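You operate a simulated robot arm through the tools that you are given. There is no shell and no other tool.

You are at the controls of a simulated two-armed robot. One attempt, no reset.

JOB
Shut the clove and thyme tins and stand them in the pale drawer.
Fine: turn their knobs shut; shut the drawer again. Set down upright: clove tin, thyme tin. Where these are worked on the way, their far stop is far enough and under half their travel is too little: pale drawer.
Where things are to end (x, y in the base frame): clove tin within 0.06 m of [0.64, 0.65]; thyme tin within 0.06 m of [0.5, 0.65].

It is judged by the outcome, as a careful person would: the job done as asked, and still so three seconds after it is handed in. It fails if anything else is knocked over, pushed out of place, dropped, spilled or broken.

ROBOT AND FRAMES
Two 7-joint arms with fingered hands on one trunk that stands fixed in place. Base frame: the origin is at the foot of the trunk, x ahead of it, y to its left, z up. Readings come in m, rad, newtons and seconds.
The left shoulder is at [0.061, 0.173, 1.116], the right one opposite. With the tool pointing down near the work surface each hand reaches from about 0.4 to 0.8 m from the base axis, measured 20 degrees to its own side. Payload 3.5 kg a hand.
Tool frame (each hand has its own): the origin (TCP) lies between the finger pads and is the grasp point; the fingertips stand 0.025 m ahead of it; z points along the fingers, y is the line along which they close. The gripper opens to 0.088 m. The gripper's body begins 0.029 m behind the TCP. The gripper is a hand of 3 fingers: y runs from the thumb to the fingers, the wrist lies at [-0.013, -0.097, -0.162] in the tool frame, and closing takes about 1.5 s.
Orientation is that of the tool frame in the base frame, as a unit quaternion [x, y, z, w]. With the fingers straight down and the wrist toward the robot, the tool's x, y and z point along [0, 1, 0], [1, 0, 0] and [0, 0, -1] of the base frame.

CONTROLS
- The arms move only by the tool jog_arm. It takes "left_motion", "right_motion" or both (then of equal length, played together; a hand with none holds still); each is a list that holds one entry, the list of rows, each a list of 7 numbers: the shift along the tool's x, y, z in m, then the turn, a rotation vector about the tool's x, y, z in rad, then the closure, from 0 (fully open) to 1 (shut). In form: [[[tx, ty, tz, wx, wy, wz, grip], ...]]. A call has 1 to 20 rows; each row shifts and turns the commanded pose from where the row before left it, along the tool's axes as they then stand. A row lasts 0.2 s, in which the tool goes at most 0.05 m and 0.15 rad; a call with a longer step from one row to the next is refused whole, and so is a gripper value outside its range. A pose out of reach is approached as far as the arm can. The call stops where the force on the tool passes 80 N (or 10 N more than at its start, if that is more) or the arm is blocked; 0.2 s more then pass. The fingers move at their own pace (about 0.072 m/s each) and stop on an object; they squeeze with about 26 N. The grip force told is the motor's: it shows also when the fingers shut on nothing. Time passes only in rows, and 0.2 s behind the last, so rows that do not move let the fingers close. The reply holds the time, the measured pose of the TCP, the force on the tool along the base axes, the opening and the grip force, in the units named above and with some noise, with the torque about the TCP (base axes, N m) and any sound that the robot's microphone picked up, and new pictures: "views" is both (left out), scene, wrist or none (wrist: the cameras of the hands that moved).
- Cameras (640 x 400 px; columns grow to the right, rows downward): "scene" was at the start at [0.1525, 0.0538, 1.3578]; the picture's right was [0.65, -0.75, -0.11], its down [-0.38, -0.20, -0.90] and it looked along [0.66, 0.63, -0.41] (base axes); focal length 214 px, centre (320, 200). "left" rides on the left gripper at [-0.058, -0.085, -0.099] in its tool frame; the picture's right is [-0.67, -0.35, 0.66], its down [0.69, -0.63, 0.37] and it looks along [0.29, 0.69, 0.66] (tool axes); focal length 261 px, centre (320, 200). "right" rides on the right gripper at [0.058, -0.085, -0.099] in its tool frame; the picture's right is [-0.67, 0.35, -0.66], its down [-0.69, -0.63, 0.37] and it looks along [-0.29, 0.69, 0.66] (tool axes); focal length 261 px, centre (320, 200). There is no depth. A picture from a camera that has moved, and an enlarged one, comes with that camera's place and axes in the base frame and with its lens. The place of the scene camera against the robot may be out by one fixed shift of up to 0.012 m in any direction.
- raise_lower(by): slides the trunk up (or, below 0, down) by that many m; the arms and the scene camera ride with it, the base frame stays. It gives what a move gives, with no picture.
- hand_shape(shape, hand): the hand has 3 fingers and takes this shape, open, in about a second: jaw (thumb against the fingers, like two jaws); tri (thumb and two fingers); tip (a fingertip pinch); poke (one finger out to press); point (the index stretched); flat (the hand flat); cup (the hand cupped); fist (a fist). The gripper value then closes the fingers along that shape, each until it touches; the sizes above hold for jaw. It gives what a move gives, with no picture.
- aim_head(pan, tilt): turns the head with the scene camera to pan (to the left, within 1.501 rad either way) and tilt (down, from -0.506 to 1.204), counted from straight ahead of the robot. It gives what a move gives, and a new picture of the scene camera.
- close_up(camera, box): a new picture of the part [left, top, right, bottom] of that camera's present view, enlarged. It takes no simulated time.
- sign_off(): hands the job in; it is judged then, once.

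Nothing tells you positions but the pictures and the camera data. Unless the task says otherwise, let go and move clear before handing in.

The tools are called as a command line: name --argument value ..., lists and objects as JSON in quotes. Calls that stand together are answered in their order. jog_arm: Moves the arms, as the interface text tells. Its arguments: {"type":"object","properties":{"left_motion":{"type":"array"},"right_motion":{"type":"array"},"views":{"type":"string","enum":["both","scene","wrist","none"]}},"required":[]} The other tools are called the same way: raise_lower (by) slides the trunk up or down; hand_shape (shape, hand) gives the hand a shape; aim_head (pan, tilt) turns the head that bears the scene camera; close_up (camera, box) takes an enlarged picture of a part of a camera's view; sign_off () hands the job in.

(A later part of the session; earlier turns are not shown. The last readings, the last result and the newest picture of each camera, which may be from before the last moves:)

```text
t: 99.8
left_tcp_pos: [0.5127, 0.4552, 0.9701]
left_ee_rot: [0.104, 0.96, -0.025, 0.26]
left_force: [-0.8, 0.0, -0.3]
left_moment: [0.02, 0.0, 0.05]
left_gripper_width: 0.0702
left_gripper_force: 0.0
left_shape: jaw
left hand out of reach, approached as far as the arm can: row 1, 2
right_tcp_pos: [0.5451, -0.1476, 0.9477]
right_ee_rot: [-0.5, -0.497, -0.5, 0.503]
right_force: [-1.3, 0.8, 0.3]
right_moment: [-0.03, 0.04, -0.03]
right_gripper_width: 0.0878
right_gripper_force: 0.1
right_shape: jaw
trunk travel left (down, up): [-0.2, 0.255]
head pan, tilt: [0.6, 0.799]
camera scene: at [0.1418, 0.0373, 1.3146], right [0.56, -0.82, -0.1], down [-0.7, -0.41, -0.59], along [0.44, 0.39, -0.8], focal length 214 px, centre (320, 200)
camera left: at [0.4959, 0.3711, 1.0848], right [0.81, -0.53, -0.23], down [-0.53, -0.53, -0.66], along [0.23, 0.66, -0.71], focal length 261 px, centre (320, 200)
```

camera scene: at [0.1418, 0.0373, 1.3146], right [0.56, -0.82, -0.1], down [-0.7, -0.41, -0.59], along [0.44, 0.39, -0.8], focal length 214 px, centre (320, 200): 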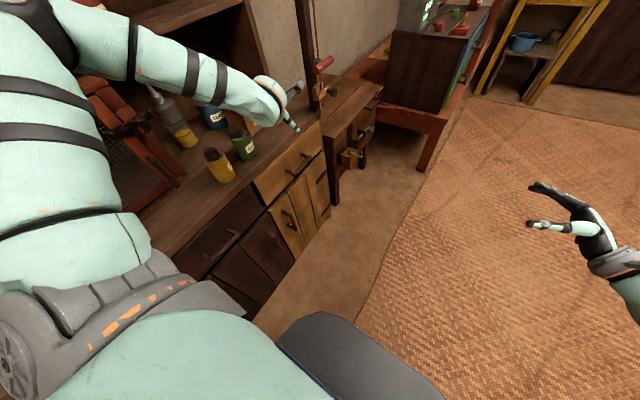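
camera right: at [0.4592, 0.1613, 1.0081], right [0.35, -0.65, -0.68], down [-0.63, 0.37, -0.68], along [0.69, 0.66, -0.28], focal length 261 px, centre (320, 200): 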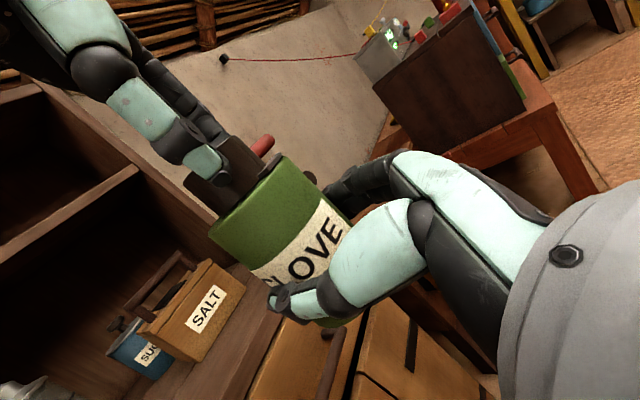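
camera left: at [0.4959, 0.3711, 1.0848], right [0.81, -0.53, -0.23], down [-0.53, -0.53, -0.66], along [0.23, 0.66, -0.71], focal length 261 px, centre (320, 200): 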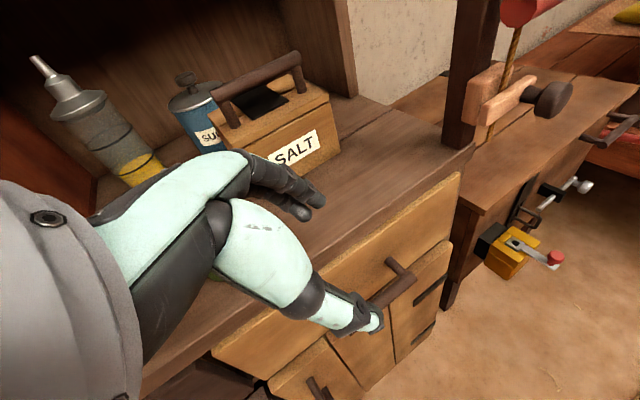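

close_up --camera "left" --box '[200, 160, 500, 400]'

close_up --camera "scene" --box '[230, 110, 350, 220]'

```text
1.67 times, centred on (350, 280) of left
camera zoom: at [0.4959, 0.3711, 1.0848], right [0.81, -0.53, -0.23], down [-0.53, -0.53, -0.66], along [0.23, 0.66, -0.71], focal length 434 px, centre (270, 67)
```

zoom: 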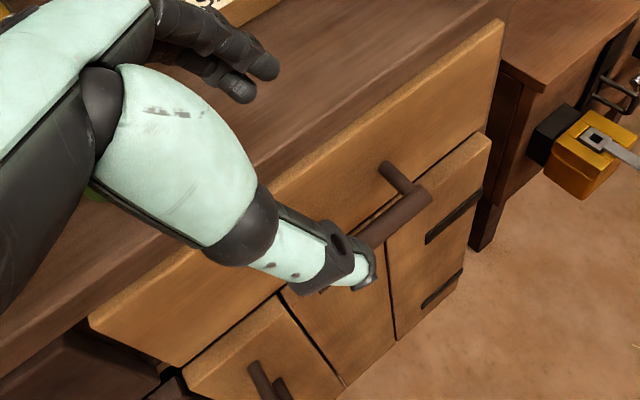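

```text
3.64 times, centred on (290, 165) of scene
camera zoom: at [0.1418, 0.0373, 1.3146], right [0.56, -0.82, -0.1], down [-0.7, -0.41, -0.59], along [0.44, 0.39, -0.8], focal length 780 px, centre (429, 327)
```

zoom: 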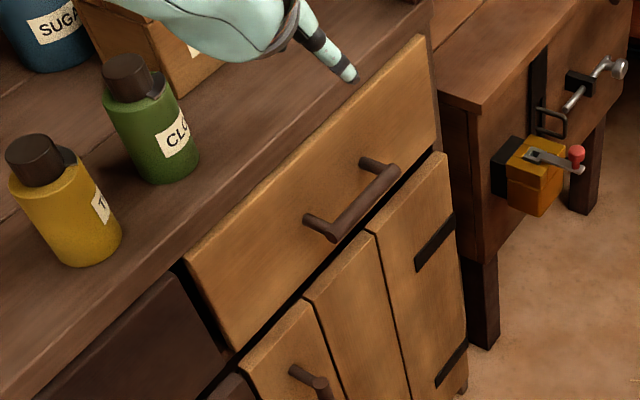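

The bar is confirmed near x 0.511–0.63, y 0.488, z ≈0.725. I fine-tune the yaw and move down in front of the counter edge to just above the bar.

jog_arm --left_motion '[[[0, 0, 0, -0.045, 0, -0.078, 0.43], [0, 0, 0, -0.045, 0, -0.078, 0.43], [0.007, 0.0027, 0.0279, 0, 0, 0, 0.43], [0.007, 0.0027, 0.0279, 0, 0, 0, 0.43], [0.007, 0.0027, 0.0279, 0, 0, 0, 0.43], [0.007, 0.0027, 0.0279, 0, 0, 0, 0.43], [0, 0, 0, 0, 0, 0, 0.43]]]' --views "both"

close_up --camera "left" --box '[200, 160, 500, 400]'

close_up --camera "scene" --box '[230, 90, 350, 220]'

```text
t: 101.4
left_tcp_pos: [0.5728, 0.505, 0.8974]
left_ee_rot: [0.018, 0.966, -0.004, 0.259]
left_force: [0.3, 0.3, -0.1]
left_moment: [0.0, -0.04, 0.03]
left_gripper_width: 0.0508
left_gripper_force: 0.2
left_shape: jaw
left hand out of reach, approached as far as the arm can: row 1, 2, 3, 4, 5, 6
right_tcp_pos: [0.5443, -0.1486, 0.9484]
right_ee_rot: [-0.499, -0.497, -0.501, 0.504]
right_force: [0.3, 0.1, -0.7]
right_moment: [-0.02, -0.03, -0.05]
right_gripper_width: 0.0875
right_gripper_force: 0.3
right_shape: jaw
trunk travel left (down, up): [-0.2, 0.255]
head pan, tilt: [0.6, 0.799]
camera scene: at [0.1409, 0.0377, 1.3147], right [0.56, -0.82, -0.1], down [-0.7, -0.41, -0.59], along [0.44, 0.39, -0.8], focal length 214 px, centre (320, 200)
camera left: at [0.5709, 0.4208, 1.0133], right [0.9, -0.38, -0.23], down [-0.43, -0.61, -0.66], along [0.11, 0.69, -0.71], focal length 261 px, centre (320, 200)
```

scene: 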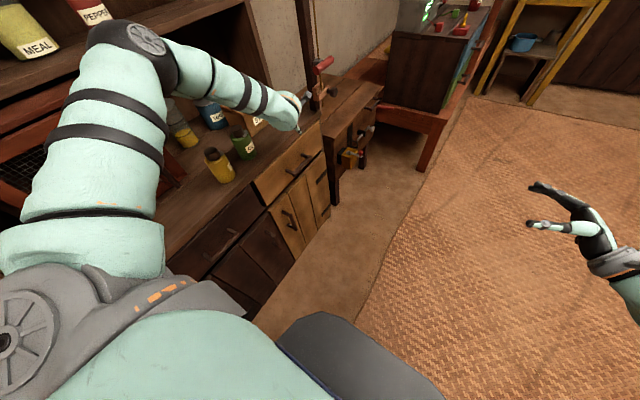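
left: 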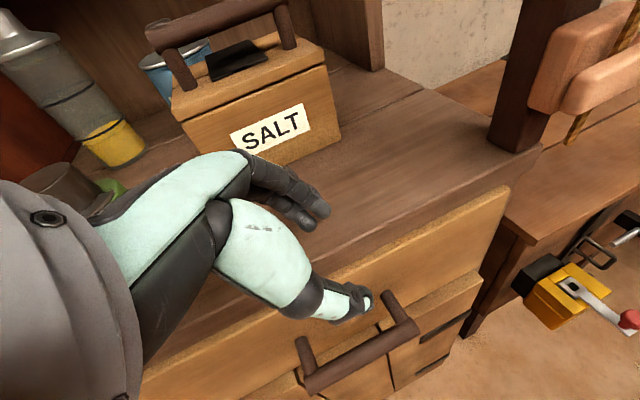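

```text
1.67 times, centred on (350, 280) of left
camera zoom: at [0.5709, 0.4208, 1.0133], right [0.9, -0.38, -0.23], down [-0.43, -0.61, -0.66], along [0.11, 0.69, -0.71], focal length 434 px, centre (270, 67)
```

zoom: 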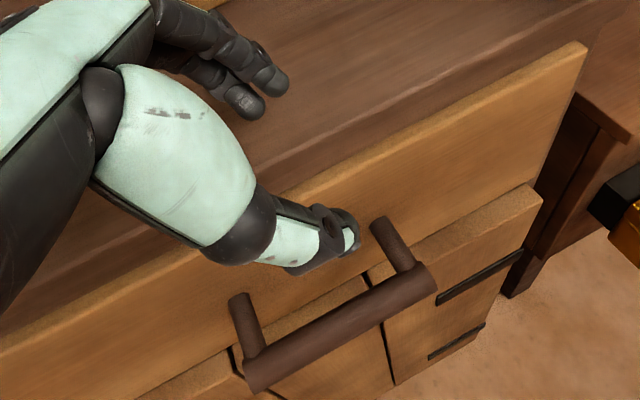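

```text
3.08 times, centred on (290, 155) of scene
camera zoom: at [0.1409, 0.0377, 1.3147], right [0.56, -0.82, -0.1], down [-0.7, -0.41, -0.59], along [0.44, 0.39, -0.8], focal length 660 px, centre (412, 338)
```

zoom: 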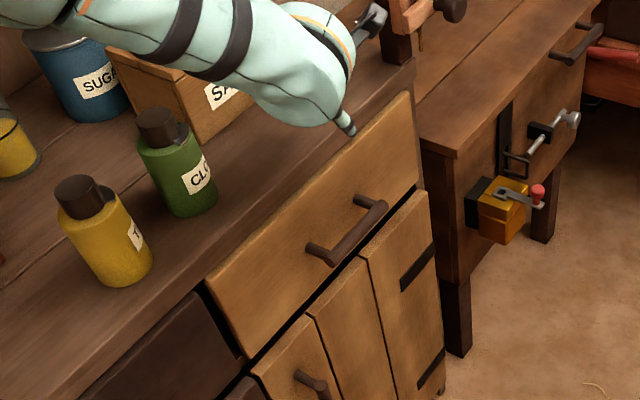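

The wrist/elbow configuration (elbow high) limits this. I back off, reduce the yaw, and lean the hand further so the elbow can drop into a more natural posture.

jog_arm --left_motion '[[[-0.0053, -0.0302, -0.0108, 0.07, 0, 0.121, 0.43], [-0.0089, -0.0301, -0.0087, 0.07, 0, 0.121, 0.43], [-0.0125, -0.0293, -0.0066, 0.07, 0, 0.121, 0.43], [-0.016, -0.028, -0.0046, 0.07, 0, 0.121, 0.43], [-0.0193, -0.0261, -0.0027, 0.07, 0, 0.121, 0.43], [0, 0, 0, 0, -0.14, 0, 0.43], [0, 0, 0, 0, -0.14, 0, 0.43], [0, 0, 0, 0, -0.14, 0, 0.43], [0, 0, 0, 0, -0.14, 0, 0.43], [0, 0, 0, 0, -0.14, 0, 0.43], [0, 0, 0, 0, 0, 0, 0.43]]]' --views "both"

```text
t: 103.8
left_tcp_pos: [0.5537, 0.396, 1.1022]
left_ee_rot: [0.296, 0.769, -0.206, 0.528]
left_force: [0.4, 0.5, -0.2]
left_moment: [0.02, -0.01, 0.01]
left_gripper_width: 0.0505
left_gripper_force: 0.1
left_shape: jaw
left hand out of reach, approached as far as the arm can: row 7, 8, 9, 10
right_tcp_pos: [0.5457, -0.1484, 0.9469]
right_ee_rot: [-0.499, -0.497, -0.501, 0.503]
right_force: [0.1, 0.3, 0.5]
right_moment: [-0.01, -0.01, 0.02]
right_gripper_width: 0.088
right_gripper_force: 0.0
right_shape: jaw
trunk travel left (down, up): [-0.2, 0.255]
head pan, tilt: [0.6, 0.799]
camera scene: at [0.1421, 0.0373, 1.3145], right [0.56, -0.82, -0.1], down [-0.7, -0.41, -0.59], along [0.44, 0.39, -0.8], focal length 214 px, centre (320, 200)
camera left: at [0.4434, 0.3815, 1.1925], right [0.4, -0.83, 0.39], down [-0.35, -0.53, -0.77], along [0.85, 0.17, -0.5], focal length 261 px, centre (320, 200)
```

scene: 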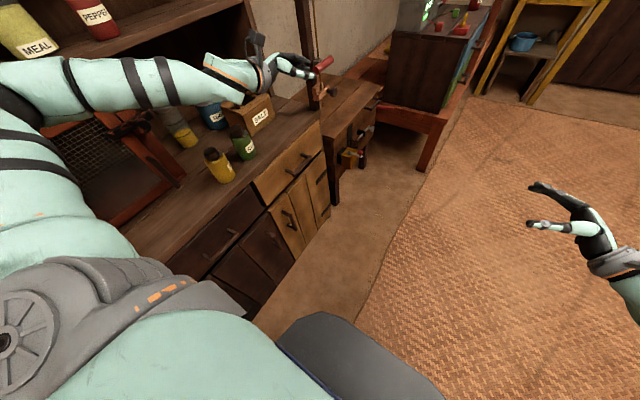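
left: 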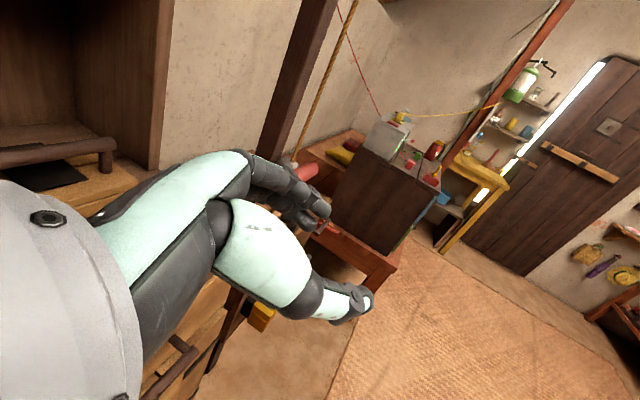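

Still limited. Lowering the trunk puts the handle higher relative to the shoulder, where the needed orientation (yaw ≈70°, lean 30°) was reachable. I re-orient first, then lower the trunk.

jog_arm --left_motion '[[[0, 0, 0, 0, 0.136, 0, 0.43], [0, 0, 0, 0, 0.136, 0, 0.43], [0, 0, 0, 0, 0.136, 0, 0.43], [0, 0, 0, 0, 0.136, 0, 0.43], [0, 0, 0, 0, 0.136, 0, 0.43], [0, 0, 0, -0.065, 0, -0.113, 0.43], [0, 0, 0, -0.065, 0, -0.113, 0.43], [0, 0, 0, -0.065, 0, -0.113, 0.43], [0, 0, 0, 0, 0, 0, 0.43]]]' --views "scene"

```text
t: 105.8
left_tcp_pos: [0.5514, 0.3964, 1.1014]
left_ee_rot: [0.163, 0.949, -0.047, 0.265]
left_force: [-0.2, -0.7, -0.5]
left_moment: [0.0, 0.03, 0.01]
left_gripper_width: 0.0504
left_gripper_force: 0.1
left_shape: jaw
right_tcp_pos: [0.5447, -0.1474, 0.9471]
right_ee_rot: [-0.499, -0.498, -0.499, 0.504]
right_force: [0.3, 0.2, 0.2]
right_moment: [0.01, -0.02, -0.03]
right_gripper_width: 0.0879
right_gripper_force: 0.1
right_shape: jaw
trunk travel left (down, up): [-0.2, 0.255]
head pan, tilt: [0.6, 0.799]
camera scene: at [0.1413, 0.0382, 1.3146], right [0.56, -0.82, -0.1], down [-0.7, -0.41, -0.59], along [0.44, 0.39, -0.8], focal length 214 px, centre (320, 200)
```

scene: 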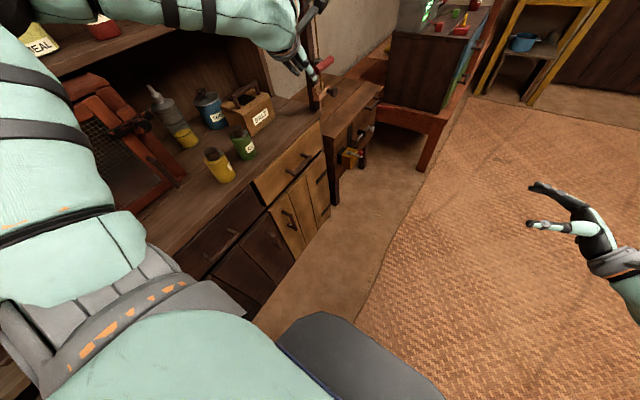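

Orientation reached without trouble. Now I lower the trunk by 0.2 m.

raise_lower --by -0.2

aim_head --pan 0.6 --tilt 0.6

close_up --camera "left" --box '[0, 0, 640, 400]'

```text
t: 108.0
left_tcp_pos: [0.5524, 0.3971, 0.9021]
left_ee_rot: [0.163, 0.949, -0.047, 0.266]
left_force: [-0.7, 0.2, -1.3]
left_moment: [0.0, -0.01, -0.01]
left_gripper_width: 0.0502
left_gripper_force: 0.0
left_shape: jaw
right_tcp_pos: [0.5451, -0.148, 0.7464]
right_ee_rot: [-0.499, -0.499, -0.499, 0.503]
right_force: [0.0, -0.1, 0.0]
right_moment: [-0.01, -0.03, 0.02]
right_gripper_width: 0.0879
right_gripper_force: 0.1
right_shape: jaw
trunk travel left (down, up): [0.0, 0.455]
head pan, tilt: [0.6, 0.799]
```

```text
t: 108.7
left_tcp_pos: [0.5528, 0.3969, 0.9013]
left_ee_rot: [0.163, 0.949, -0.047, 0.265]
left_force: [0.1, -0.6, 0.3]
left_moment: [0.0, -0.03, -0.01]
left_gripper_width: 0.0504
left_gripper_force: 0.0
left_shape: jaw
right_tcp_pos: [0.5456, -0.1479, 0.7476]
right_ee_rot: [-0.5, -0.497, -0.5, 0.503]
right_force: [0.2, -0.7, -0.9]
right_moment: [-0.01, -0.02, -0.05]
right_gripper_width: 0.0878
right_gripper_force: 0.1
right_shape: jaw
trunk travel left (down, up): [0.0, 0.455]
head pan, tilt: [0.6, 0.6]
camera scene: at [0.3208, 0.0419, 1.0313], right [0.49, -0.82, -0.29], down [-0.82, -0.32, -0.47], along [0.29, 0.47, -0.83], focal length 214 px, centre (320, 200)
```

scene: 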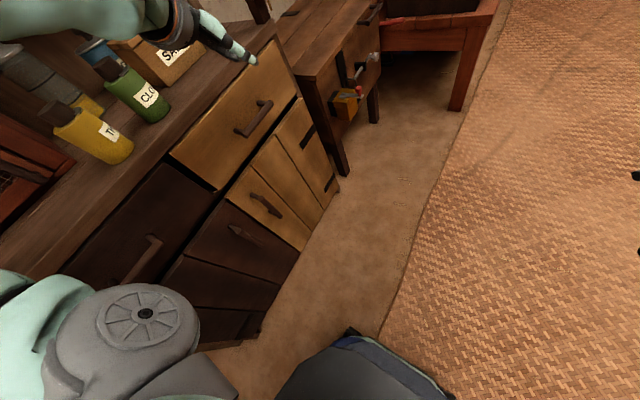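

```text
1.00 times, centred on (320, 200) of left (not enlarged: the box is as wide or as high as the picture)
camera zoom: at [0.5235, 0.3172, 1.0175], right [0.74, -0.63, -0.21], down [-0.59, -0.46, -0.67], along [0.32, 0.62, -0.71], focal length 261 px, centre (320, 200)
```

zoom: 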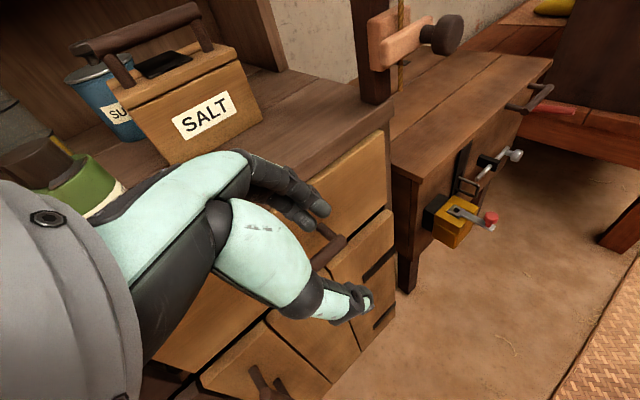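

The trunk is down. I add a slight backward lean (so the palm clears the counter edge) and move to just above the handle bar.

jog_arm --left_motion '[[[0, 0, 0, -0.133, 0, 0, 0.43], [0, 0, 0, -0.133, 0, 0, 0.43], [0, 0, 0, -0.134, 0, 0, 0.43], [0, 0, 0, 0, 0, 0, 0.43]]]' --views "scene"

```text
t: 109.7
left_tcp_pos: [0.5558, 0.4092, 0.9163]
left_ee_rot: [0.109, 0.94, 0.142, 0.29]
left_force: [-0.7, 1.4, -0.4]
left_moment: [-0.03, -0.01, -0.01]
left_gripper_width: 0.0505
left_gripper_force: 0.1
left_shape: jaw
left hand out of reach, approached as far as the arm can: row 3
right_tcp_pos: [0.5454, -0.1479, 0.7463]
right_ee_rot: [-0.499, -0.497, -0.5, 0.504]
right_force: [0.1, 0.3, -0.5]
right_moment: [0.03, -0.01, 0.02]
right_gripper_width: 0.0878
right_gripper_force: 0.1
right_shape: jaw
trunk travel left (down, up): [0.0, 0.455]
head pan, tilt: [0.6, 0.6]
camera scene: at [0.3208, 0.0419, 1.0313], right [0.49, -0.82, -0.29], down [-0.82, -0.32, -0.47], along [0.29, 0.47, -0.83], focal length 214 px, centre (320, 200)
```

scene: 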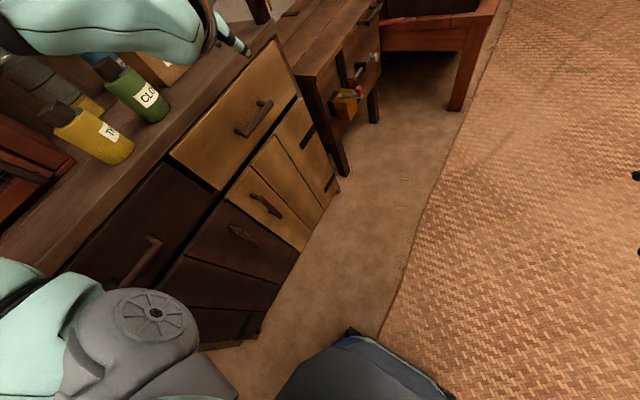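

Lowering leans the torso forward, which puts the arm too close. I raise the trunk back and instead use a plain downward hand with yaw ≈80°, which should be reachable at the handle's low height.

raise_lower --by 0.2

jog_arm --left_motion '[[[0, 0, 0, 0.068, 0.1126, -0.011, 0.25], [0, 0, 0, 0.068, 0.1126, -0.011, 0.25], [0, 0, 0, 0.068, 0.1126, -0.011, 0.25], [0, 0, 0, 0.068, 0.1126, -0.011, 0.25], [0, 0, 0, 0.068, 0.1126, -0.011, 0.25], [0, 0, 0, 0, 0, 0, 0.25]]]' --views "none"

aim_head --pan 0.6 --tilt 0.8

```text
t: 111.9
left_tcp_pos: [0.4185, 0.4093, 1.3018]
left_ee_rot: [0.083, 0.874, 0.158, 0.451]
left_force: [-0.8, 0.5, 0.1]
left_moment: [-0.04, -0.01, 0.01]
left_gripper_width: 0.0506
left_gripper_force: 0.1
left_shape: jaw
right_tcp_pos: [0.5445, -0.1488, 0.9468]
right_ee_rot: [-0.499, -0.498, -0.5, 0.504]
right_force: [0.5, 0.0, 0.1]
right_moment: [0.02, 0.03, 0.0]
right_gripper_width: 0.0875
right_gripper_force: 0.0
right_shape: jaw
trunk travel left (down, up): [-0.2, 0.255]
head pan, tilt: [0.6, 0.6]
```

```text
t: 113.3
left_tcp_pos: [0.4179, 0.4091, 1.3028]
left_ee_rot: [0.086, 0.981, 0.014, 0.176]
left_force: [-0.4, 0.5, 0.3]
left_moment: [-0.04, 0.02, -0.02]
left_gripper_width: 0.0654
left_gripper_force: 0.0
left_shape: jaw
right_tcp_pos: [0.5448, -0.149, 0.9471]
right_ee_rot: [-0.499, -0.497, -0.5, 0.504]
right_force: [0.6, 0.3, 0.7]
right_moment: [0.0, -0.01, 0.02]
right_gripper_width: 0.0875
right_gripper_force: 0.1
right_shape: jaw
trunk travel left (down, up): [-0.2, 0.255]
head pan, tilt: [0.6, 0.6]
```

```text
t: 114.0
left_tcp_pos: [0.4177, 0.409, 1.3033]
left_ee_rot: [0.085, 0.981, 0.014, 0.177]
left_force: [-1.1, 0.6, 0.0]
left_moment: [0.0, 0.01, 0.0]
left_gripper_width: 0.0657
left_gripper_force: 0.0
left_shape: jaw
right_tcp_pos: [0.5454, -0.1477, 0.946]
right_ee_rot: [-0.5, -0.497, -0.5, 0.503]
right_force: [-0.2, 0.3, -0.8]
right_moment: [0.0, -0.03, -0.01]
right_gripper_width: 0.0878
right_gripper_force: 0.0
right_shape: jaw
trunk travel left (down, up): [-0.2, 0.255]
head pan, tilt: [0.6, 0.799]
camera scene: at [0.1415, 0.0375, 1.3147], right [0.56, -0.82, -0.1], down [-0.7, -0.41, -0.59], along [0.44, 0.39, -0.8], focal length 214 px, centre (320, 200)
```

scene: 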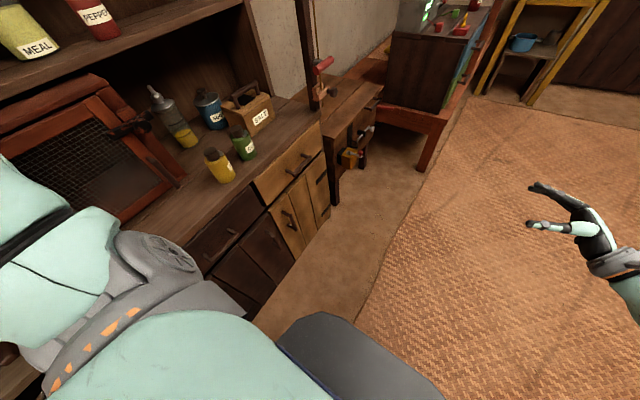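

The raise brought the left arm into a different configuration. I look at it before moving on.

aim_head --pan 1.1 --tilt 0.3

close_up --camera "left" --box '[0, 0, 640, 400]'

```text
t: 115.0
left_tcp_pos: [0.4178, 0.4098, 1.3021]
left_ee_rot: [0.085, 0.981, 0.013, 0.176]
left_force: [-0.5, 0.4, -0.4]
left_moment: [0.03, 0.0, 0.0]
left_gripper_width: 0.0657
left_gripper_force: 0.1
left_shape: jaw
right_tcp_pos: [0.5448, -0.148, 0.9474]
right_ee_rot: [-0.499, -0.498, -0.5, 0.503]
right_force: [0.0, 0.0, 0.1]
right_moment: [-0.02, 0.0, 0.01]
right_gripper_width: 0.0877
right_gripper_force: 0.0
right_shape: jaw
trunk travel left (down, up): [-0.2, 0.255]
head pan, tilt: [1.1, 0.3]
camera scene: at [0.1253, 0.0751, 1.3624], right [0.88, -0.45, -0.15], down [-0.3, -0.26, -0.92], along [0.38, 0.85, -0.37], focal length 214 px, centre (320, 200)
```

scene: 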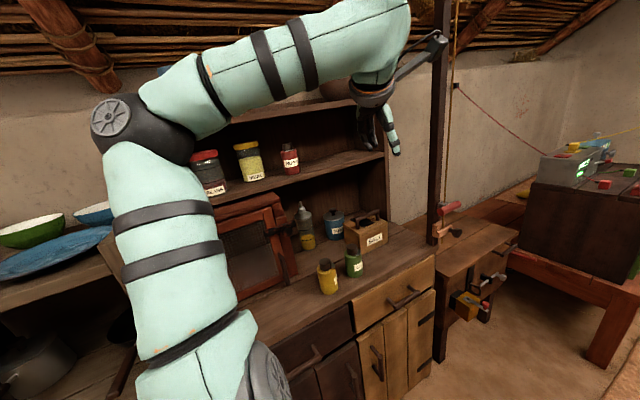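

```text
1.00 times, centred on (320, 200) of left (not enlarged: the box is as wide or as high as the picture)
camera zoom: at [0.4233, 0.3161, 1.4114], right [0.79, -0.46, -0.4], down [-0.61, -0.5, -0.61], along [0.08, 0.73, -0.68], focal length 261 px, centre (320, 200)
```

zoom: 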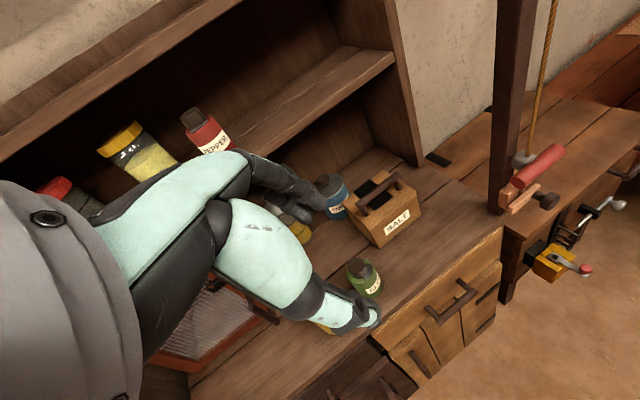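

The elbow is up and out to the left, hand free in front of the hutch. I go down toward the handle with this yaw ≈80°, slight lean, watching for limits.

jog_arm --left_motion '[[[0.0004, 0.0034, 0.0418, 0, 0, 0, 0.25], [0.0004, 0.0034, 0.0418, 0, 0, 0, 0.25], [0.0004, 0.0034, 0.0418, 0, 0, 0, 0.25], [0.0004, 0.0034, 0.0418, 0, 0, 0, 0.25], [0.0004, 0.0034, 0.0418, 0, 0, 0, 0.25], [0.0004, 0.0034, 0.0418, 0, 0, 0, 0.25], [0.0004, 0.0034, 0.0418, 0, 0, 0, 0.25], [0.0004, 0.0034, 0.0418, 0, 0, 0, 0.25], [0.0004, 0.0034, 0.0418, 0, 0, 0, 0.25], [0, 0, 0, 0, 0, 0, 0.25]]]' --views "both"

```text
t: 117.2
left_tcp_pos: [0.5534, 0.4397, 0.9488]
left_ee_rot: [0.086, 0.98, 0.016, 0.177]
left_force: [0.8, -0.6, 0.3]
left_moment: [0.02, 0.02, -0.01]
left_gripper_width: 0.0658
left_gripper_force: 0.0
left_shape: jaw
right_tcp_pos: [0.5457, -0.1486, 0.9472]
right_ee_rot: [-0.498, -0.498, -0.499, 0.504]
right_force: [0.8, 0.0, -0.4]
right_moment: [-0.03, -0.01, 0.02]
right_gripper_width: 0.0878
right_gripper_force: 0.1
right_shape: jaw
trunk travel left (down, up): [-0.2, 0.255]
head pan, tilt: [1.1, 0.3]
camera scene: at [0.1245, 0.0747, 1.3627], right [0.88, -0.45, -0.15], down [-0.29, -0.26, -0.92], along [0.38, 0.85, -0.36], focal length 214 px, centre (320, 200)
camera left: at [0.558, 0.3463, 1.0581], right [0.79, -0.46, -0.4], down [-0.61, -0.5, -0.62], along [0.08, 0.73, -0.68], focal length 261 px, centre (320, 200)
```

scene: 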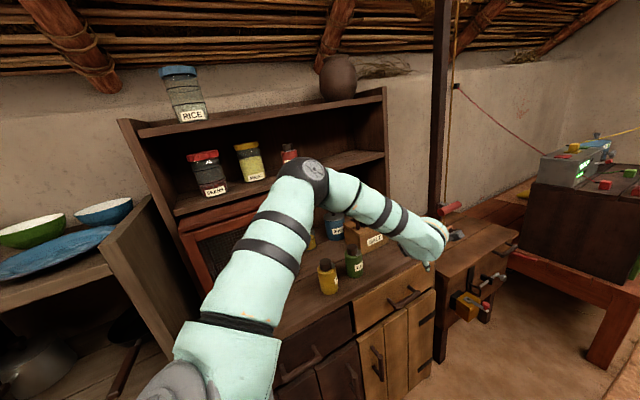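
left: 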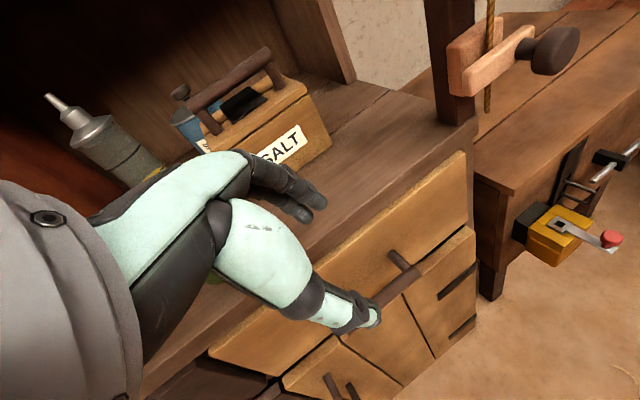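

That works with no limits. I continue down to just above the bar.

jog_arm --left_motion '[[[0.0104, 0.0014, 0.0281, 0, 0, 0, 0.25], [0.0104, 0.0014, 0.0281, 0, 0, 0, 0.25], [0.0104, 0.0014, 0.0281, 0, 0, 0, 0.25], [0.0104, 0.0014, 0.0281, 0, 0, 0, 0.25], [0, 0, 0, 0, 0, 0, 0.25]]]' --views "both"

close_up --camera "left" --box '[200, 150, 500, 400]'

aim_head --pan 0.7 --tilt 0.7

close_up --camera "scene" --box '[230, 80, 370, 210]'

```text
t: 118.4
left_tcp_pos: [0.5301, 0.464, 0.8652]
left_ee_rot: [0.086, 0.981, 0.013, 0.174]
left_force: [0.4, 1.2, 0.6]
left_moment: [-0.02, -0.02, 0.02]
left_gripper_width: 0.0657
left_gripper_force: 0.1
left_shape: jaw
left hand out of reach, approached as far as the arm can: row 3, 4
right_tcp_pos: [0.5437, -0.1494, 0.9463]
right_ee_rot: [-0.499, -0.497, -0.5, 0.504]
right_force: [0.3, -0.4, 0.0]
right_moment: [0.02, 0.0, 0.0]
right_gripper_width: 0.0877
right_gripper_force: 0.1
right_shape: jaw
trunk travel left (down, up): [-0.2, 0.255]
head pan, tilt: [1.1, 0.3]
camera scene: at [0.1253, 0.075, 1.3625], right [0.88, -0.45, -0.15], down [-0.3, -0.26, -0.92], along [0.38, 0.85, -0.37], focal length 214 px, centre (320, 200)
camera left: at [0.5361, 0.3711, 0.9741], right [0.79, -0.46, -0.41], down [-0.61, -0.5, -0.61], along [0.08, 0.73, -0.68], focal length 261 px, centre (320, 200)
```

scene: 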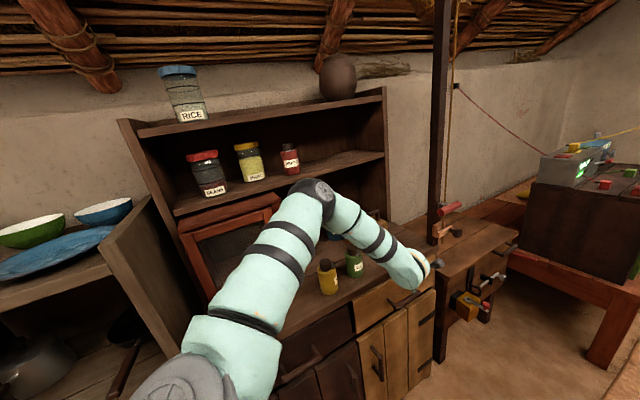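
left: 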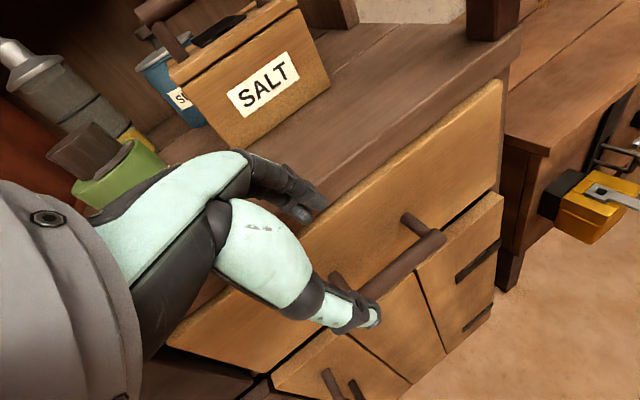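

```text
1.60 times, centred on (350, 275) of left
camera zoom: at [0.5361, 0.3711, 0.9741], right [0.79, -0.46, -0.41], down [-0.61, -0.5, -0.61], along [0.08, 0.73, -0.68], focal length 417 px, centre (272, 80)
```

zoom: 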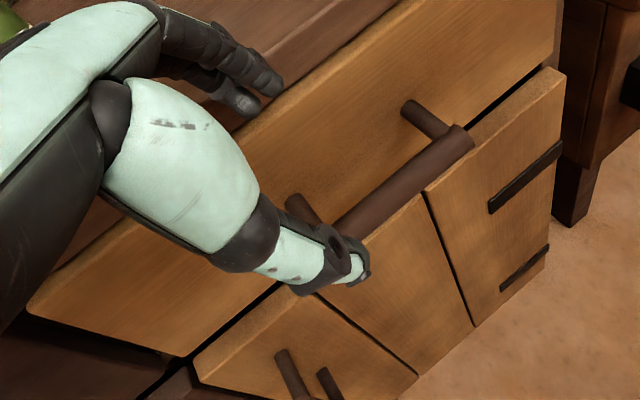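

```text
t: 119.2
left_tcp_pos: [0.53, 0.463, 0.8651]
left_ee_rot: [0.087, 0.981, 0.013, 0.175]
left_force: [0.3, -0.5, -0.1]
left_moment: [-0.03, 0.0, 0.06]
left_gripper_width: 0.0657
left_gripper_force: 0.0
left_shape: jaw
right_tcp_pos: [0.5445, -0.1483, 0.9466]
right_ee_rot: [-0.498, -0.498, -0.5, 0.504]
right_force: [0.5, 0.1, -0.3]
right_moment: [-0.01, 0.02, 0.03]
right_gripper_width: 0.088
right_gripper_force: 0.0
right_shape: jaw
trunk travel left (down, up): [-0.2, 0.255]
head pan, tilt: [0.7, 0.7]
camera scene: at [0.1414, 0.0468, 1.3231], right [0.64, -0.76, -0.11], down [-0.62, -0.42, -0.67], along [0.47, 0.49, -0.73], focal length 214 px, centre (320, 200)
```

scene: 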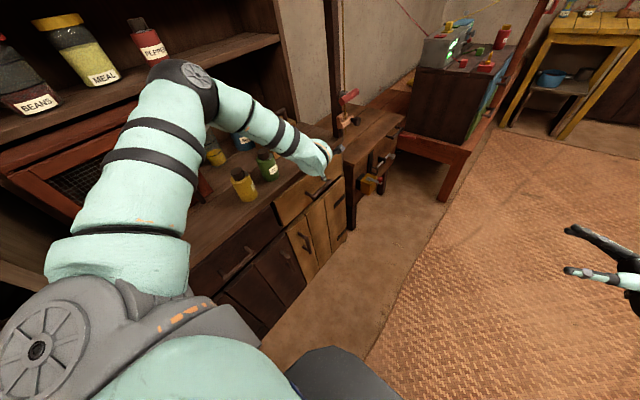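

```text
3.08 times, centred on (300, 145) of scene
camera zoom: at [0.1414, 0.0468, 1.3231], right [0.64, -0.76, -0.11], down [-0.62, -0.42, -0.67], along [0.47, 0.49, -0.73], focal length 660 px, centre (382, 369)
```

zoom: 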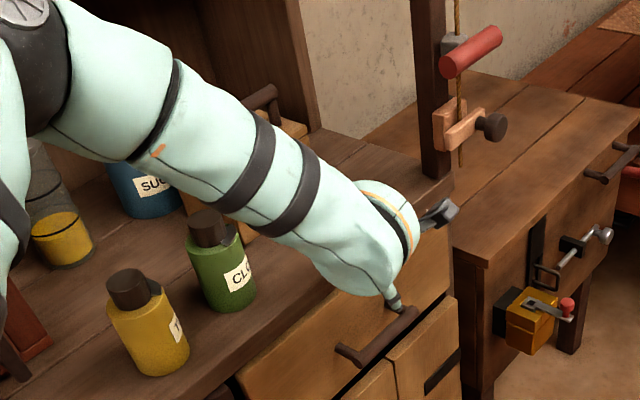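

The limit appears again at z≈0.87 with this yaw. I ease the lean to ~5° and yaw to ~70° and continue down.

jog_arm --left_motion '[[[0, 0, 0, 0.01, 0.1, 0.06, 0.25], [0, 0, 0, 0.01, 0.1, 0.06, 0.25], [0, 0, 0, 0.01, 0.07, 0.06, 0.25], [0, 0, 0, 0, 0, 0, 0.25]]]' --views "none"

```text
t: 120.2
left_tcp_pos: [0.5239, 0.4654, 0.8702]
left_ee_rot: [0.174, 0.984, 0.026, 0.041]
left_force: [0.1, 0.1, 0.1]
left_moment: [0.03, -0.01, 0.01]
left_gripper_width: 0.0659
left_gripper_force: 0.1
left_shape: jaw
left hand out of reach, approached as far as the arm can: row 2
right_tcp_pos: [0.5449, -0.1488, 0.9461]
right_ee_rot: [-0.499, -0.497, -0.5, 0.503]
right_force: [0.2, 0.1, 0.4]
right_moment: [-0.01, -0.01, -0.01]
right_gripper_width: 0.088
right_gripper_force: 0.0
right_shape: jaw
trunk travel left (down, up): [-0.2, 0.255]
head pan, tilt: [0.7, 0.7]
```

jog_arm --left_motion '[[[-0.0062, 0.0003, 0.024, 0, 0, 0, 0.25], [-0.0062, 0.0003, 0.024, 0, 0, 0, 0.25], [-0.0062, 0.0003, 0.024, 0, 0, 0, 0.25], [0, 0, 0, 0, 0, 0, 0.25]]]' --views "none"

close_up --camera "left" --box '[200, 150, 500, 400]'

close_up --camera "scene" --box '[230, 80, 370, 210]'

```text
t: 121.2
left_tcp_pos: [0.5046, 0.4759, 0.8488]
left_ee_rot: [0.174, 0.984, 0.026, 0.04]
left_force: [0.5, -0.2, 0.4]
left_moment: [-0.03, 0.01, 0.0]
left_gripper_width: 0.0656
left_gripper_force: 0.1
left_shape: jaw
left hand out of reach, approached as far as the arm can: row 1, 2, 3
right_tcp_pos: [0.5451, -0.1486, 0.9464]
right_ee_rot: [-0.499, -0.497, -0.5, 0.503]
right_force: [-0.1, 0.5, -0.4]
right_moment: [0.02, 0.04, 0.02]
right_gripper_width: 0.0876
right_gripper_force: 0.0
right_shape: jaw
trunk travel left (down, up): [-0.2, 0.255]
head pan, tilt: [0.7, 0.7]
```

```text
1.60 times, centred on (350, 275) of left
camera zoom: at [0.5211, 0.3717, 0.9472], right [0.57, -0.53, -0.63], down [-0.82, -0.34, -0.45], along [0.03, 0.77, -0.63], focal length 417 px, centre (272, 80)
```

zoom: 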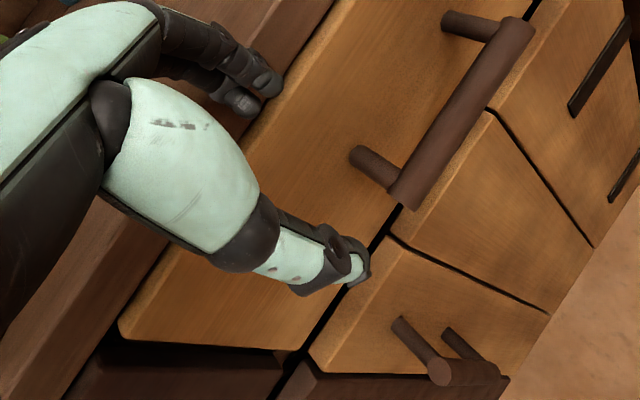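

```text
3.08 times, centred on (300, 145) of scene
camera zoom: at [0.1414, 0.0466, 1.323], right [0.63, -0.76, -0.11], down [-0.62, -0.42, -0.67], along [0.47, 0.49, -0.73], focal length 660 px, centre (382, 369)
```

zoom: 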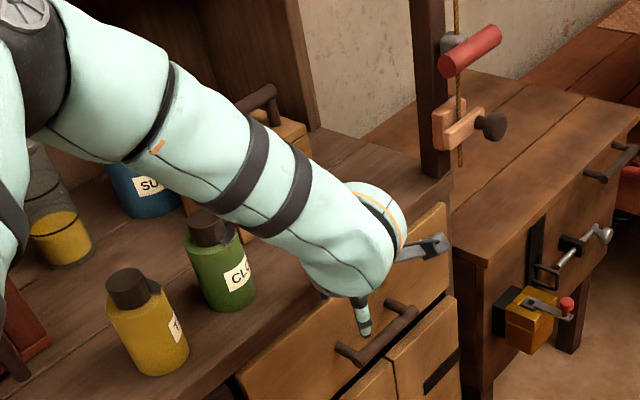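

At this shoulder height the arm can't get the hand lower with this yaw. A partial lowering of the trunk (~0.12 m) should put the handle just inside the reachable zone. I lift the hand clear first, then lower.

jog_arm --left_motion '[[[-0.0112, -0.0054, -0.0298, 0, 0, 0, 0.25], [-0.0112, -0.0054, -0.0298, 0, 0, 0, 0.25], [-0.0112, -0.0054, -0.0298, 0, 0, 0, 0.25], [-0.0112, -0.0054, -0.0298, 0, 0, 0, 0.25], [-0.0112, -0.0054, -0.0298, 0, 0, 0, 0.25], [0, 0, 0, 0, 0, 0, 0.25]]]' --views "none"

raise_lower --by -0.12

aim_head --pan 0.7 --tilt 0.5

```text
t: 122.6
left_tcp_pos: [0.5344, 0.4231, 0.9986]
left_ee_rot: [0.174, 0.984, 0.025, 0.04]
left_force: [0.2, 0.7, -0.2]
left_moment: [-0.03, 0.02, 0.03]
left_gripper_width: 0.066
left_gripper_force: 0.0
left_shape: jaw
right_tcp_pos: [0.5452, -0.1481, 0.9471]
right_ee_rot: [-0.499, -0.498, -0.5, 0.504]
right_force: [0.7, 0.2, 0.1]
right_moment: [-0.01, 0.02, -0.02]
right_gripper_width: 0.0878
right_gripper_force: 0.1
right_shape: jaw
trunk travel left (down, up): [-0.2, 0.255]
head pan, tilt: [0.7, 0.7]
```

```text
t: 124.1
left_tcp_pos: [0.5335, 0.4239, 0.881]
left_ee_rot: [0.174, 0.984, 0.025, 0.04]
left_force: [-0.2, -0.2, 0.0]
left_moment: [0.01, 0.02, 0.02]
left_gripper_width: 0.0657
left_gripper_force: 0.0
left_shape: jaw
right_tcp_pos: [0.545, -0.149, 0.8276]
right_ee_rot: [-0.499, -0.498, -0.5, 0.503]
right_force: [-0.2, -0.2, 0.4]
right_moment: [-0.01, -0.01, 0.02]
right_gripper_width: 0.0876
right_gripper_force: 0.1
right_shape: jaw
trunk travel left (down, up): [-0.08, 0.375]
head pan, tilt: [0.7, 0.7]
```

```text
t: 124.9
left_tcp_pos: [0.5342, 0.4241, 0.8784]
left_ee_rot: [0.174, 0.984, 0.026, 0.04]
left_force: [-0.2, 0.1, 0.1]
left_moment: [0.02, 0.02, -0.03]
left_gripper_width: 0.0657
left_gripper_force: 0.1
left_shape: jaw
right_tcp_pos: [0.5452, -0.1482, 0.8262]
right_ee_rot: [-0.499, -0.497, -0.5, 0.503]
right_force: [-0.5, -0.6, -0.3]
right_moment: [-0.01, -0.04, 0.0]
right_gripper_width: 0.0879
right_gripper_force: 0.1
right_shape: jaw
trunk travel left (down, up): [-0.08, 0.375]
head pan, tilt: [0.7, 0.499]
camera scene: at [0.2462, 0.0506, 1.1735], right [0.6, -0.76, -0.23], down [-0.66, -0.31, -0.69], along [0.45, 0.57, -0.69], focal length 214 px, centre (320, 200)
```

scene: 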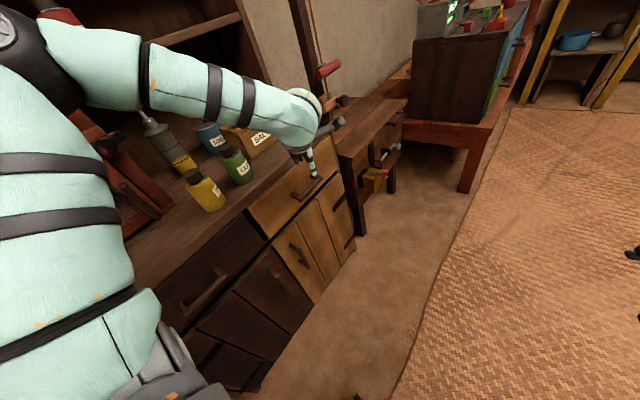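

The hand pose rode down neatly to (0.534, 0.424, 0.878). I continue toward the bar.

jog_arm --left_motion '[[[-0.0002, 0.01, 0.0268, 0, 0, 0, 0.25], [-0.0002, 0.01, 0.0268, 0, 0, 0, 0.25], [-0.0002, 0.01, 0.0268, 0, 0, 0, 0.25], [0, 0, 0, 0, 0, 0, 0.25]]]' --views "none"

close_up --camera "left" --box '[200, 150, 500, 400]'

close_up --camera "scene" --box '[230, 120, 370, 250]'

```text
t: 125.9
left_tcp_pos: [0.5525, 0.4567, 0.8027]
left_ee_rot: [0.174, 0.984, 0.026, 0.041]
left_force: [-0.5, -0.2, 0.6]
left_moment: [0.01, 0.01, 0.03]
left_gripper_width: 0.0656
left_gripper_force: 0.1
left_shape: jaw
right_tcp_pos: [0.5446, -0.1482, 0.8272]
right_ee_rot: [-0.499, -0.497, -0.501, 0.503]
right_force: [-0.4, -0.3, -0.3]
right_moment: [-0.01, -0.01, 0.01]
right_gripper_width: 0.088
right_gripper_force: 0.0
right_shape: jaw
trunk travel left (down, up): [-0.08, 0.375]
head pan, tilt: [0.7, 0.499]
```

```text
1.60 times, centred on (350, 275) of left
camera zoom: at [0.5698, 0.3537, 0.9013], right [0.57, -0.53, -0.63], down [-0.82, -0.34, -0.45], along [0.03, 0.77, -0.63], focal length 417 px, centre (272, 80)
```

zoom: 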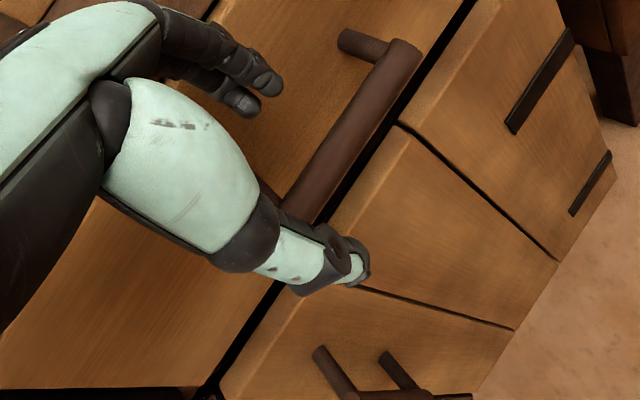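

```text
3.08 times, centred on (300, 185) of scene
camera zoom: at [0.2458, 0.0503, 1.1738], right [0.6, -0.76, -0.23], down [-0.66, -0.31, -0.69], along [0.45, 0.57, -0.69], focal length 660 px, centre (382, 246)
```

zoom: 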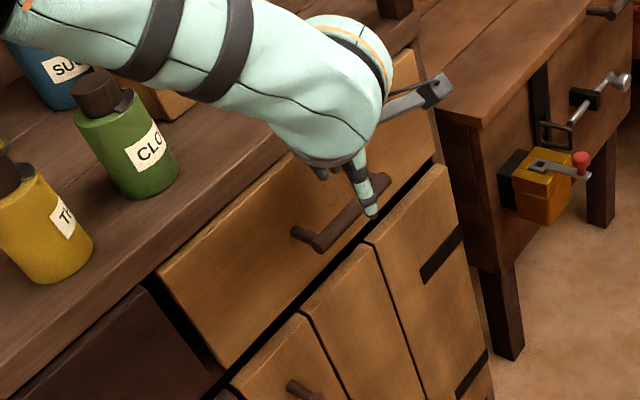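

The hand is now over the bar without limits; the bar reads y≈0.4895, z≈0.73. I turn to yaw ≈77°, open slightly more, shift so the rear fingers line up behind the bar, and look.

jog_arm --left_motion '[[[0, 0, 0, 0, 0, -0.12, 0.14], [0.0014, 0.0072, 0.0003, 0, 0, 0, 0.14], [0.0014, 0.0072, 0.0003, 0, 0, 0, 0.14], [0, 0, 0, 0, 0, 0, 0.14]]]' --views "none"

close_up --camera "left" --box '[200, 150, 500, 400]'

close_up --camera "scene" --box '[260, 140, 360, 230]'

```text
t: 126.9
left_tcp_pos: [0.5521, 0.4696, 0.8036]
left_ee_rot: [0.114, 0.992, 0.023, 0.041]
left_force: [-0.7, -3.7, 0.4]
left_moment: [0.09, 0.0, 0.03]
left_gripper_width: 0.0743
left_gripper_force: 0.0
left_shape: jaw
right_tcp_pos: [0.5456, -0.1488, 0.8264]
right_ee_rot: [-0.499, -0.497, -0.5, 0.504]
right_force: [-0.1, -0.1, -0.3]
right_moment: [-0.04, 0.02, -0.01]
right_gripper_width: 0.0877
right_gripper_force: 0.0
right_shape: jaw
trunk travel left (down, up): [-0.08, 0.375]
head pan, tilt: [0.7, 0.499]
```

```text
1.60 times, centred on (350, 275) of left
camera zoom: at [0.582, 0.3699, 0.9022], right [0.63, -0.47, -0.62], down [-0.77, -0.44, -0.45], along [-0.06, 0.77, -0.64], focal length 417 px, centre (272, 80)
```

zoom: 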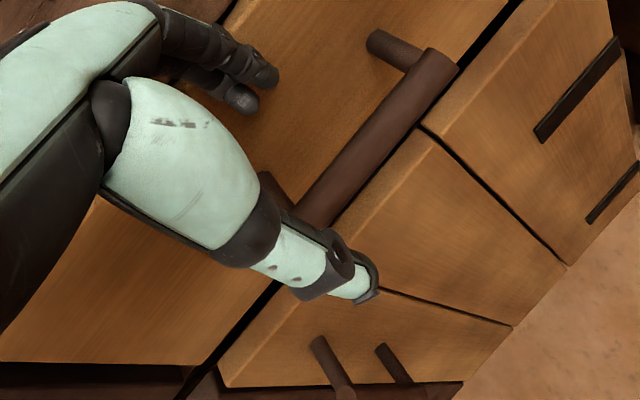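

```text
4.44 times, centred on (310, 185) of scene
camera zoom: at [0.2459, 0.0499, 1.1737], right [0.6, -0.76, -0.23], down [-0.66, -0.31, -0.69], along [0.45, 0.57, -0.69], focal length 953 px, centre (364, 267)
```

zoom: 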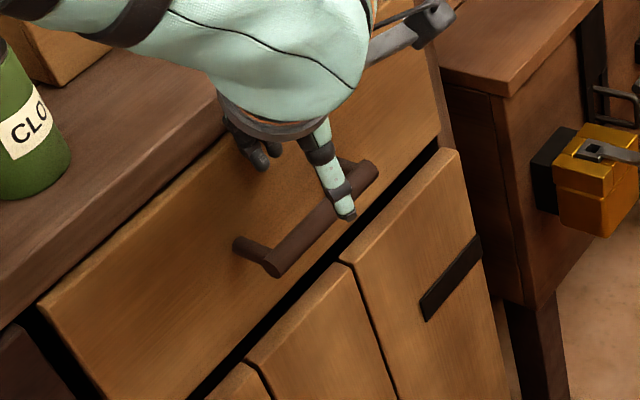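

A light touch on the counter edge (−3.7 N): the finger knuckles bulge behind the pads. I back off, lean the hand back ~11° so the knuckles clear, and narrow the opening.

jog_arm --left_motion '[[[-0.0032, -0.0114, -0.0054, 0, 0, 0, 0.32], [0, 0, 0, -0.1, 0, 0, 0.32], [0, 0, 0, -0.1, 0, 0, 0.32], [0, 0, 0, 0, 0, 0, 0.32]]]' --views "none"

close_up --camera "left" --box '[200, 150, 500, 400]'

```text
t: 127.9
left_tcp_pos: [0.5519, 0.4577, 0.8066]
left_ee_rot: [0.109, 0.985, 0.124, 0.052]
left_force: [-0.2, 0.4, -0.2]
left_moment: [-0.01, 0.02, 0.0]
left_gripper_width: 0.0602
left_gripper_force: 0.1
left_shape: jaw
right_tcp_pos: [0.5456, -0.149, 0.827]
right_ee_rot: [-0.499, -0.498, -0.5, 0.503]
right_force: [-0.9, 0.1, -1.0]
right_moment: [-0.01, -0.01, 0.02]
right_gripper_width: 0.0877
right_gripper_force: 0.1
right_shape: jaw
trunk travel left (down, up): [-0.08, 0.375]
head pan, tilt: [0.7, 0.499]
```

```text
1.60 times, centred on (350, 275) of left
camera zoom: at [0.5792, 0.341, 0.8863], right [0.66, -0.33, -0.67], down [-0.75, -0.35, -0.56], along [-0.05, 0.87, -0.48], focal length 417 px, centre (272, 80)
```

zoom: 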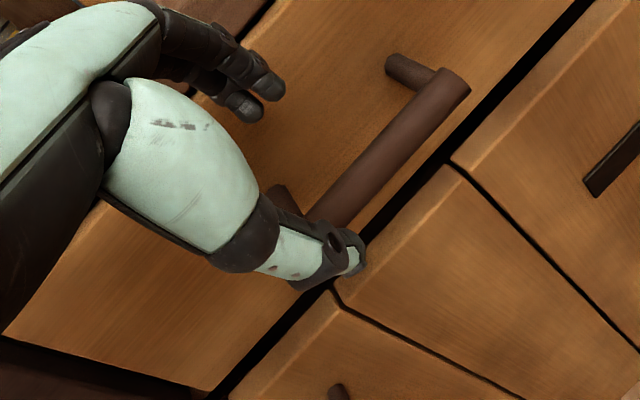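

Clear now. I move forward 11 mm and descend so the rear fingers go behind the bar, watching the force.

jog_arm --left_motion '[[[0.0016, 0.0108, 0.0026, 0, 0, 0, 0.32], [0.0013, -0.0044, 0.0169, 0, 0, 0, 0.32], [0.0013, -0.0044, 0.0169, 0, 0, 0, 0.32], [0, 0, 0, 0, 0, 0, 0.32]]]' --views "none"

close_up --camera "left" --box '[200, 150, 500, 400]'

close_up --camera "scene" --box '[260, 140, 360, 230]'

```text
t: 128.9
left_tcp_pos: [0.5535, 0.4702, 0.7724]
left_ee_rot: [0.109, 0.985, 0.122, 0.051]
left_force: [-0.2, -0.5, 0.4]
left_moment: [0.02, 0.02, 0.02]
left_gripper_width: 0.06
left_gripper_force: 0.0
left_shape: jaw
right_tcp_pos: [0.5448, -0.1481, 0.8269]
right_ee_rot: [-0.499, -0.498, -0.5, 0.503]
right_force: [0.1, 0.5, -0.2]
right_moment: [0.0, 0.0, -0.01]
right_gripper_width: 0.0878
right_gripper_force: 0.1
right_shape: jaw
trunk travel left (down, up): [-0.08, 0.375]
head pan, tilt: [0.7, 0.499]
```

```text
1.60 times, centred on (350, 275) of left
camera zoom: at [0.5802, 0.3525, 0.8517], right [0.66, -0.33, -0.67], down [-0.75, -0.35, -0.56], along [-0.05, 0.87, -0.48], focal length 417 px, centre (272, 80)
```

zoom: 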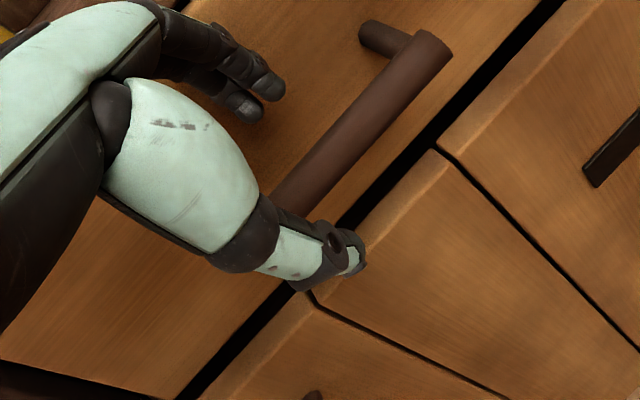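

```text
4.44 times, centred on (310, 185) of scene
camera zoom: at [0.246, 0.0504, 1.1737], right [0.6, -0.76, -0.23], down [-0.66, -0.31, -0.69], along [0.45, 0.57, -0.69], focal length 953 px, centre (364, 267)
```

zoom: 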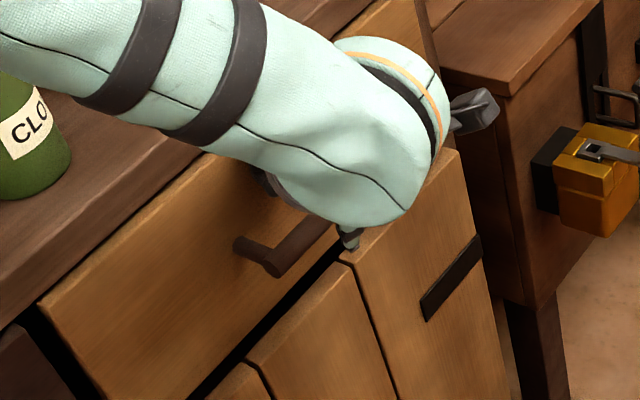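

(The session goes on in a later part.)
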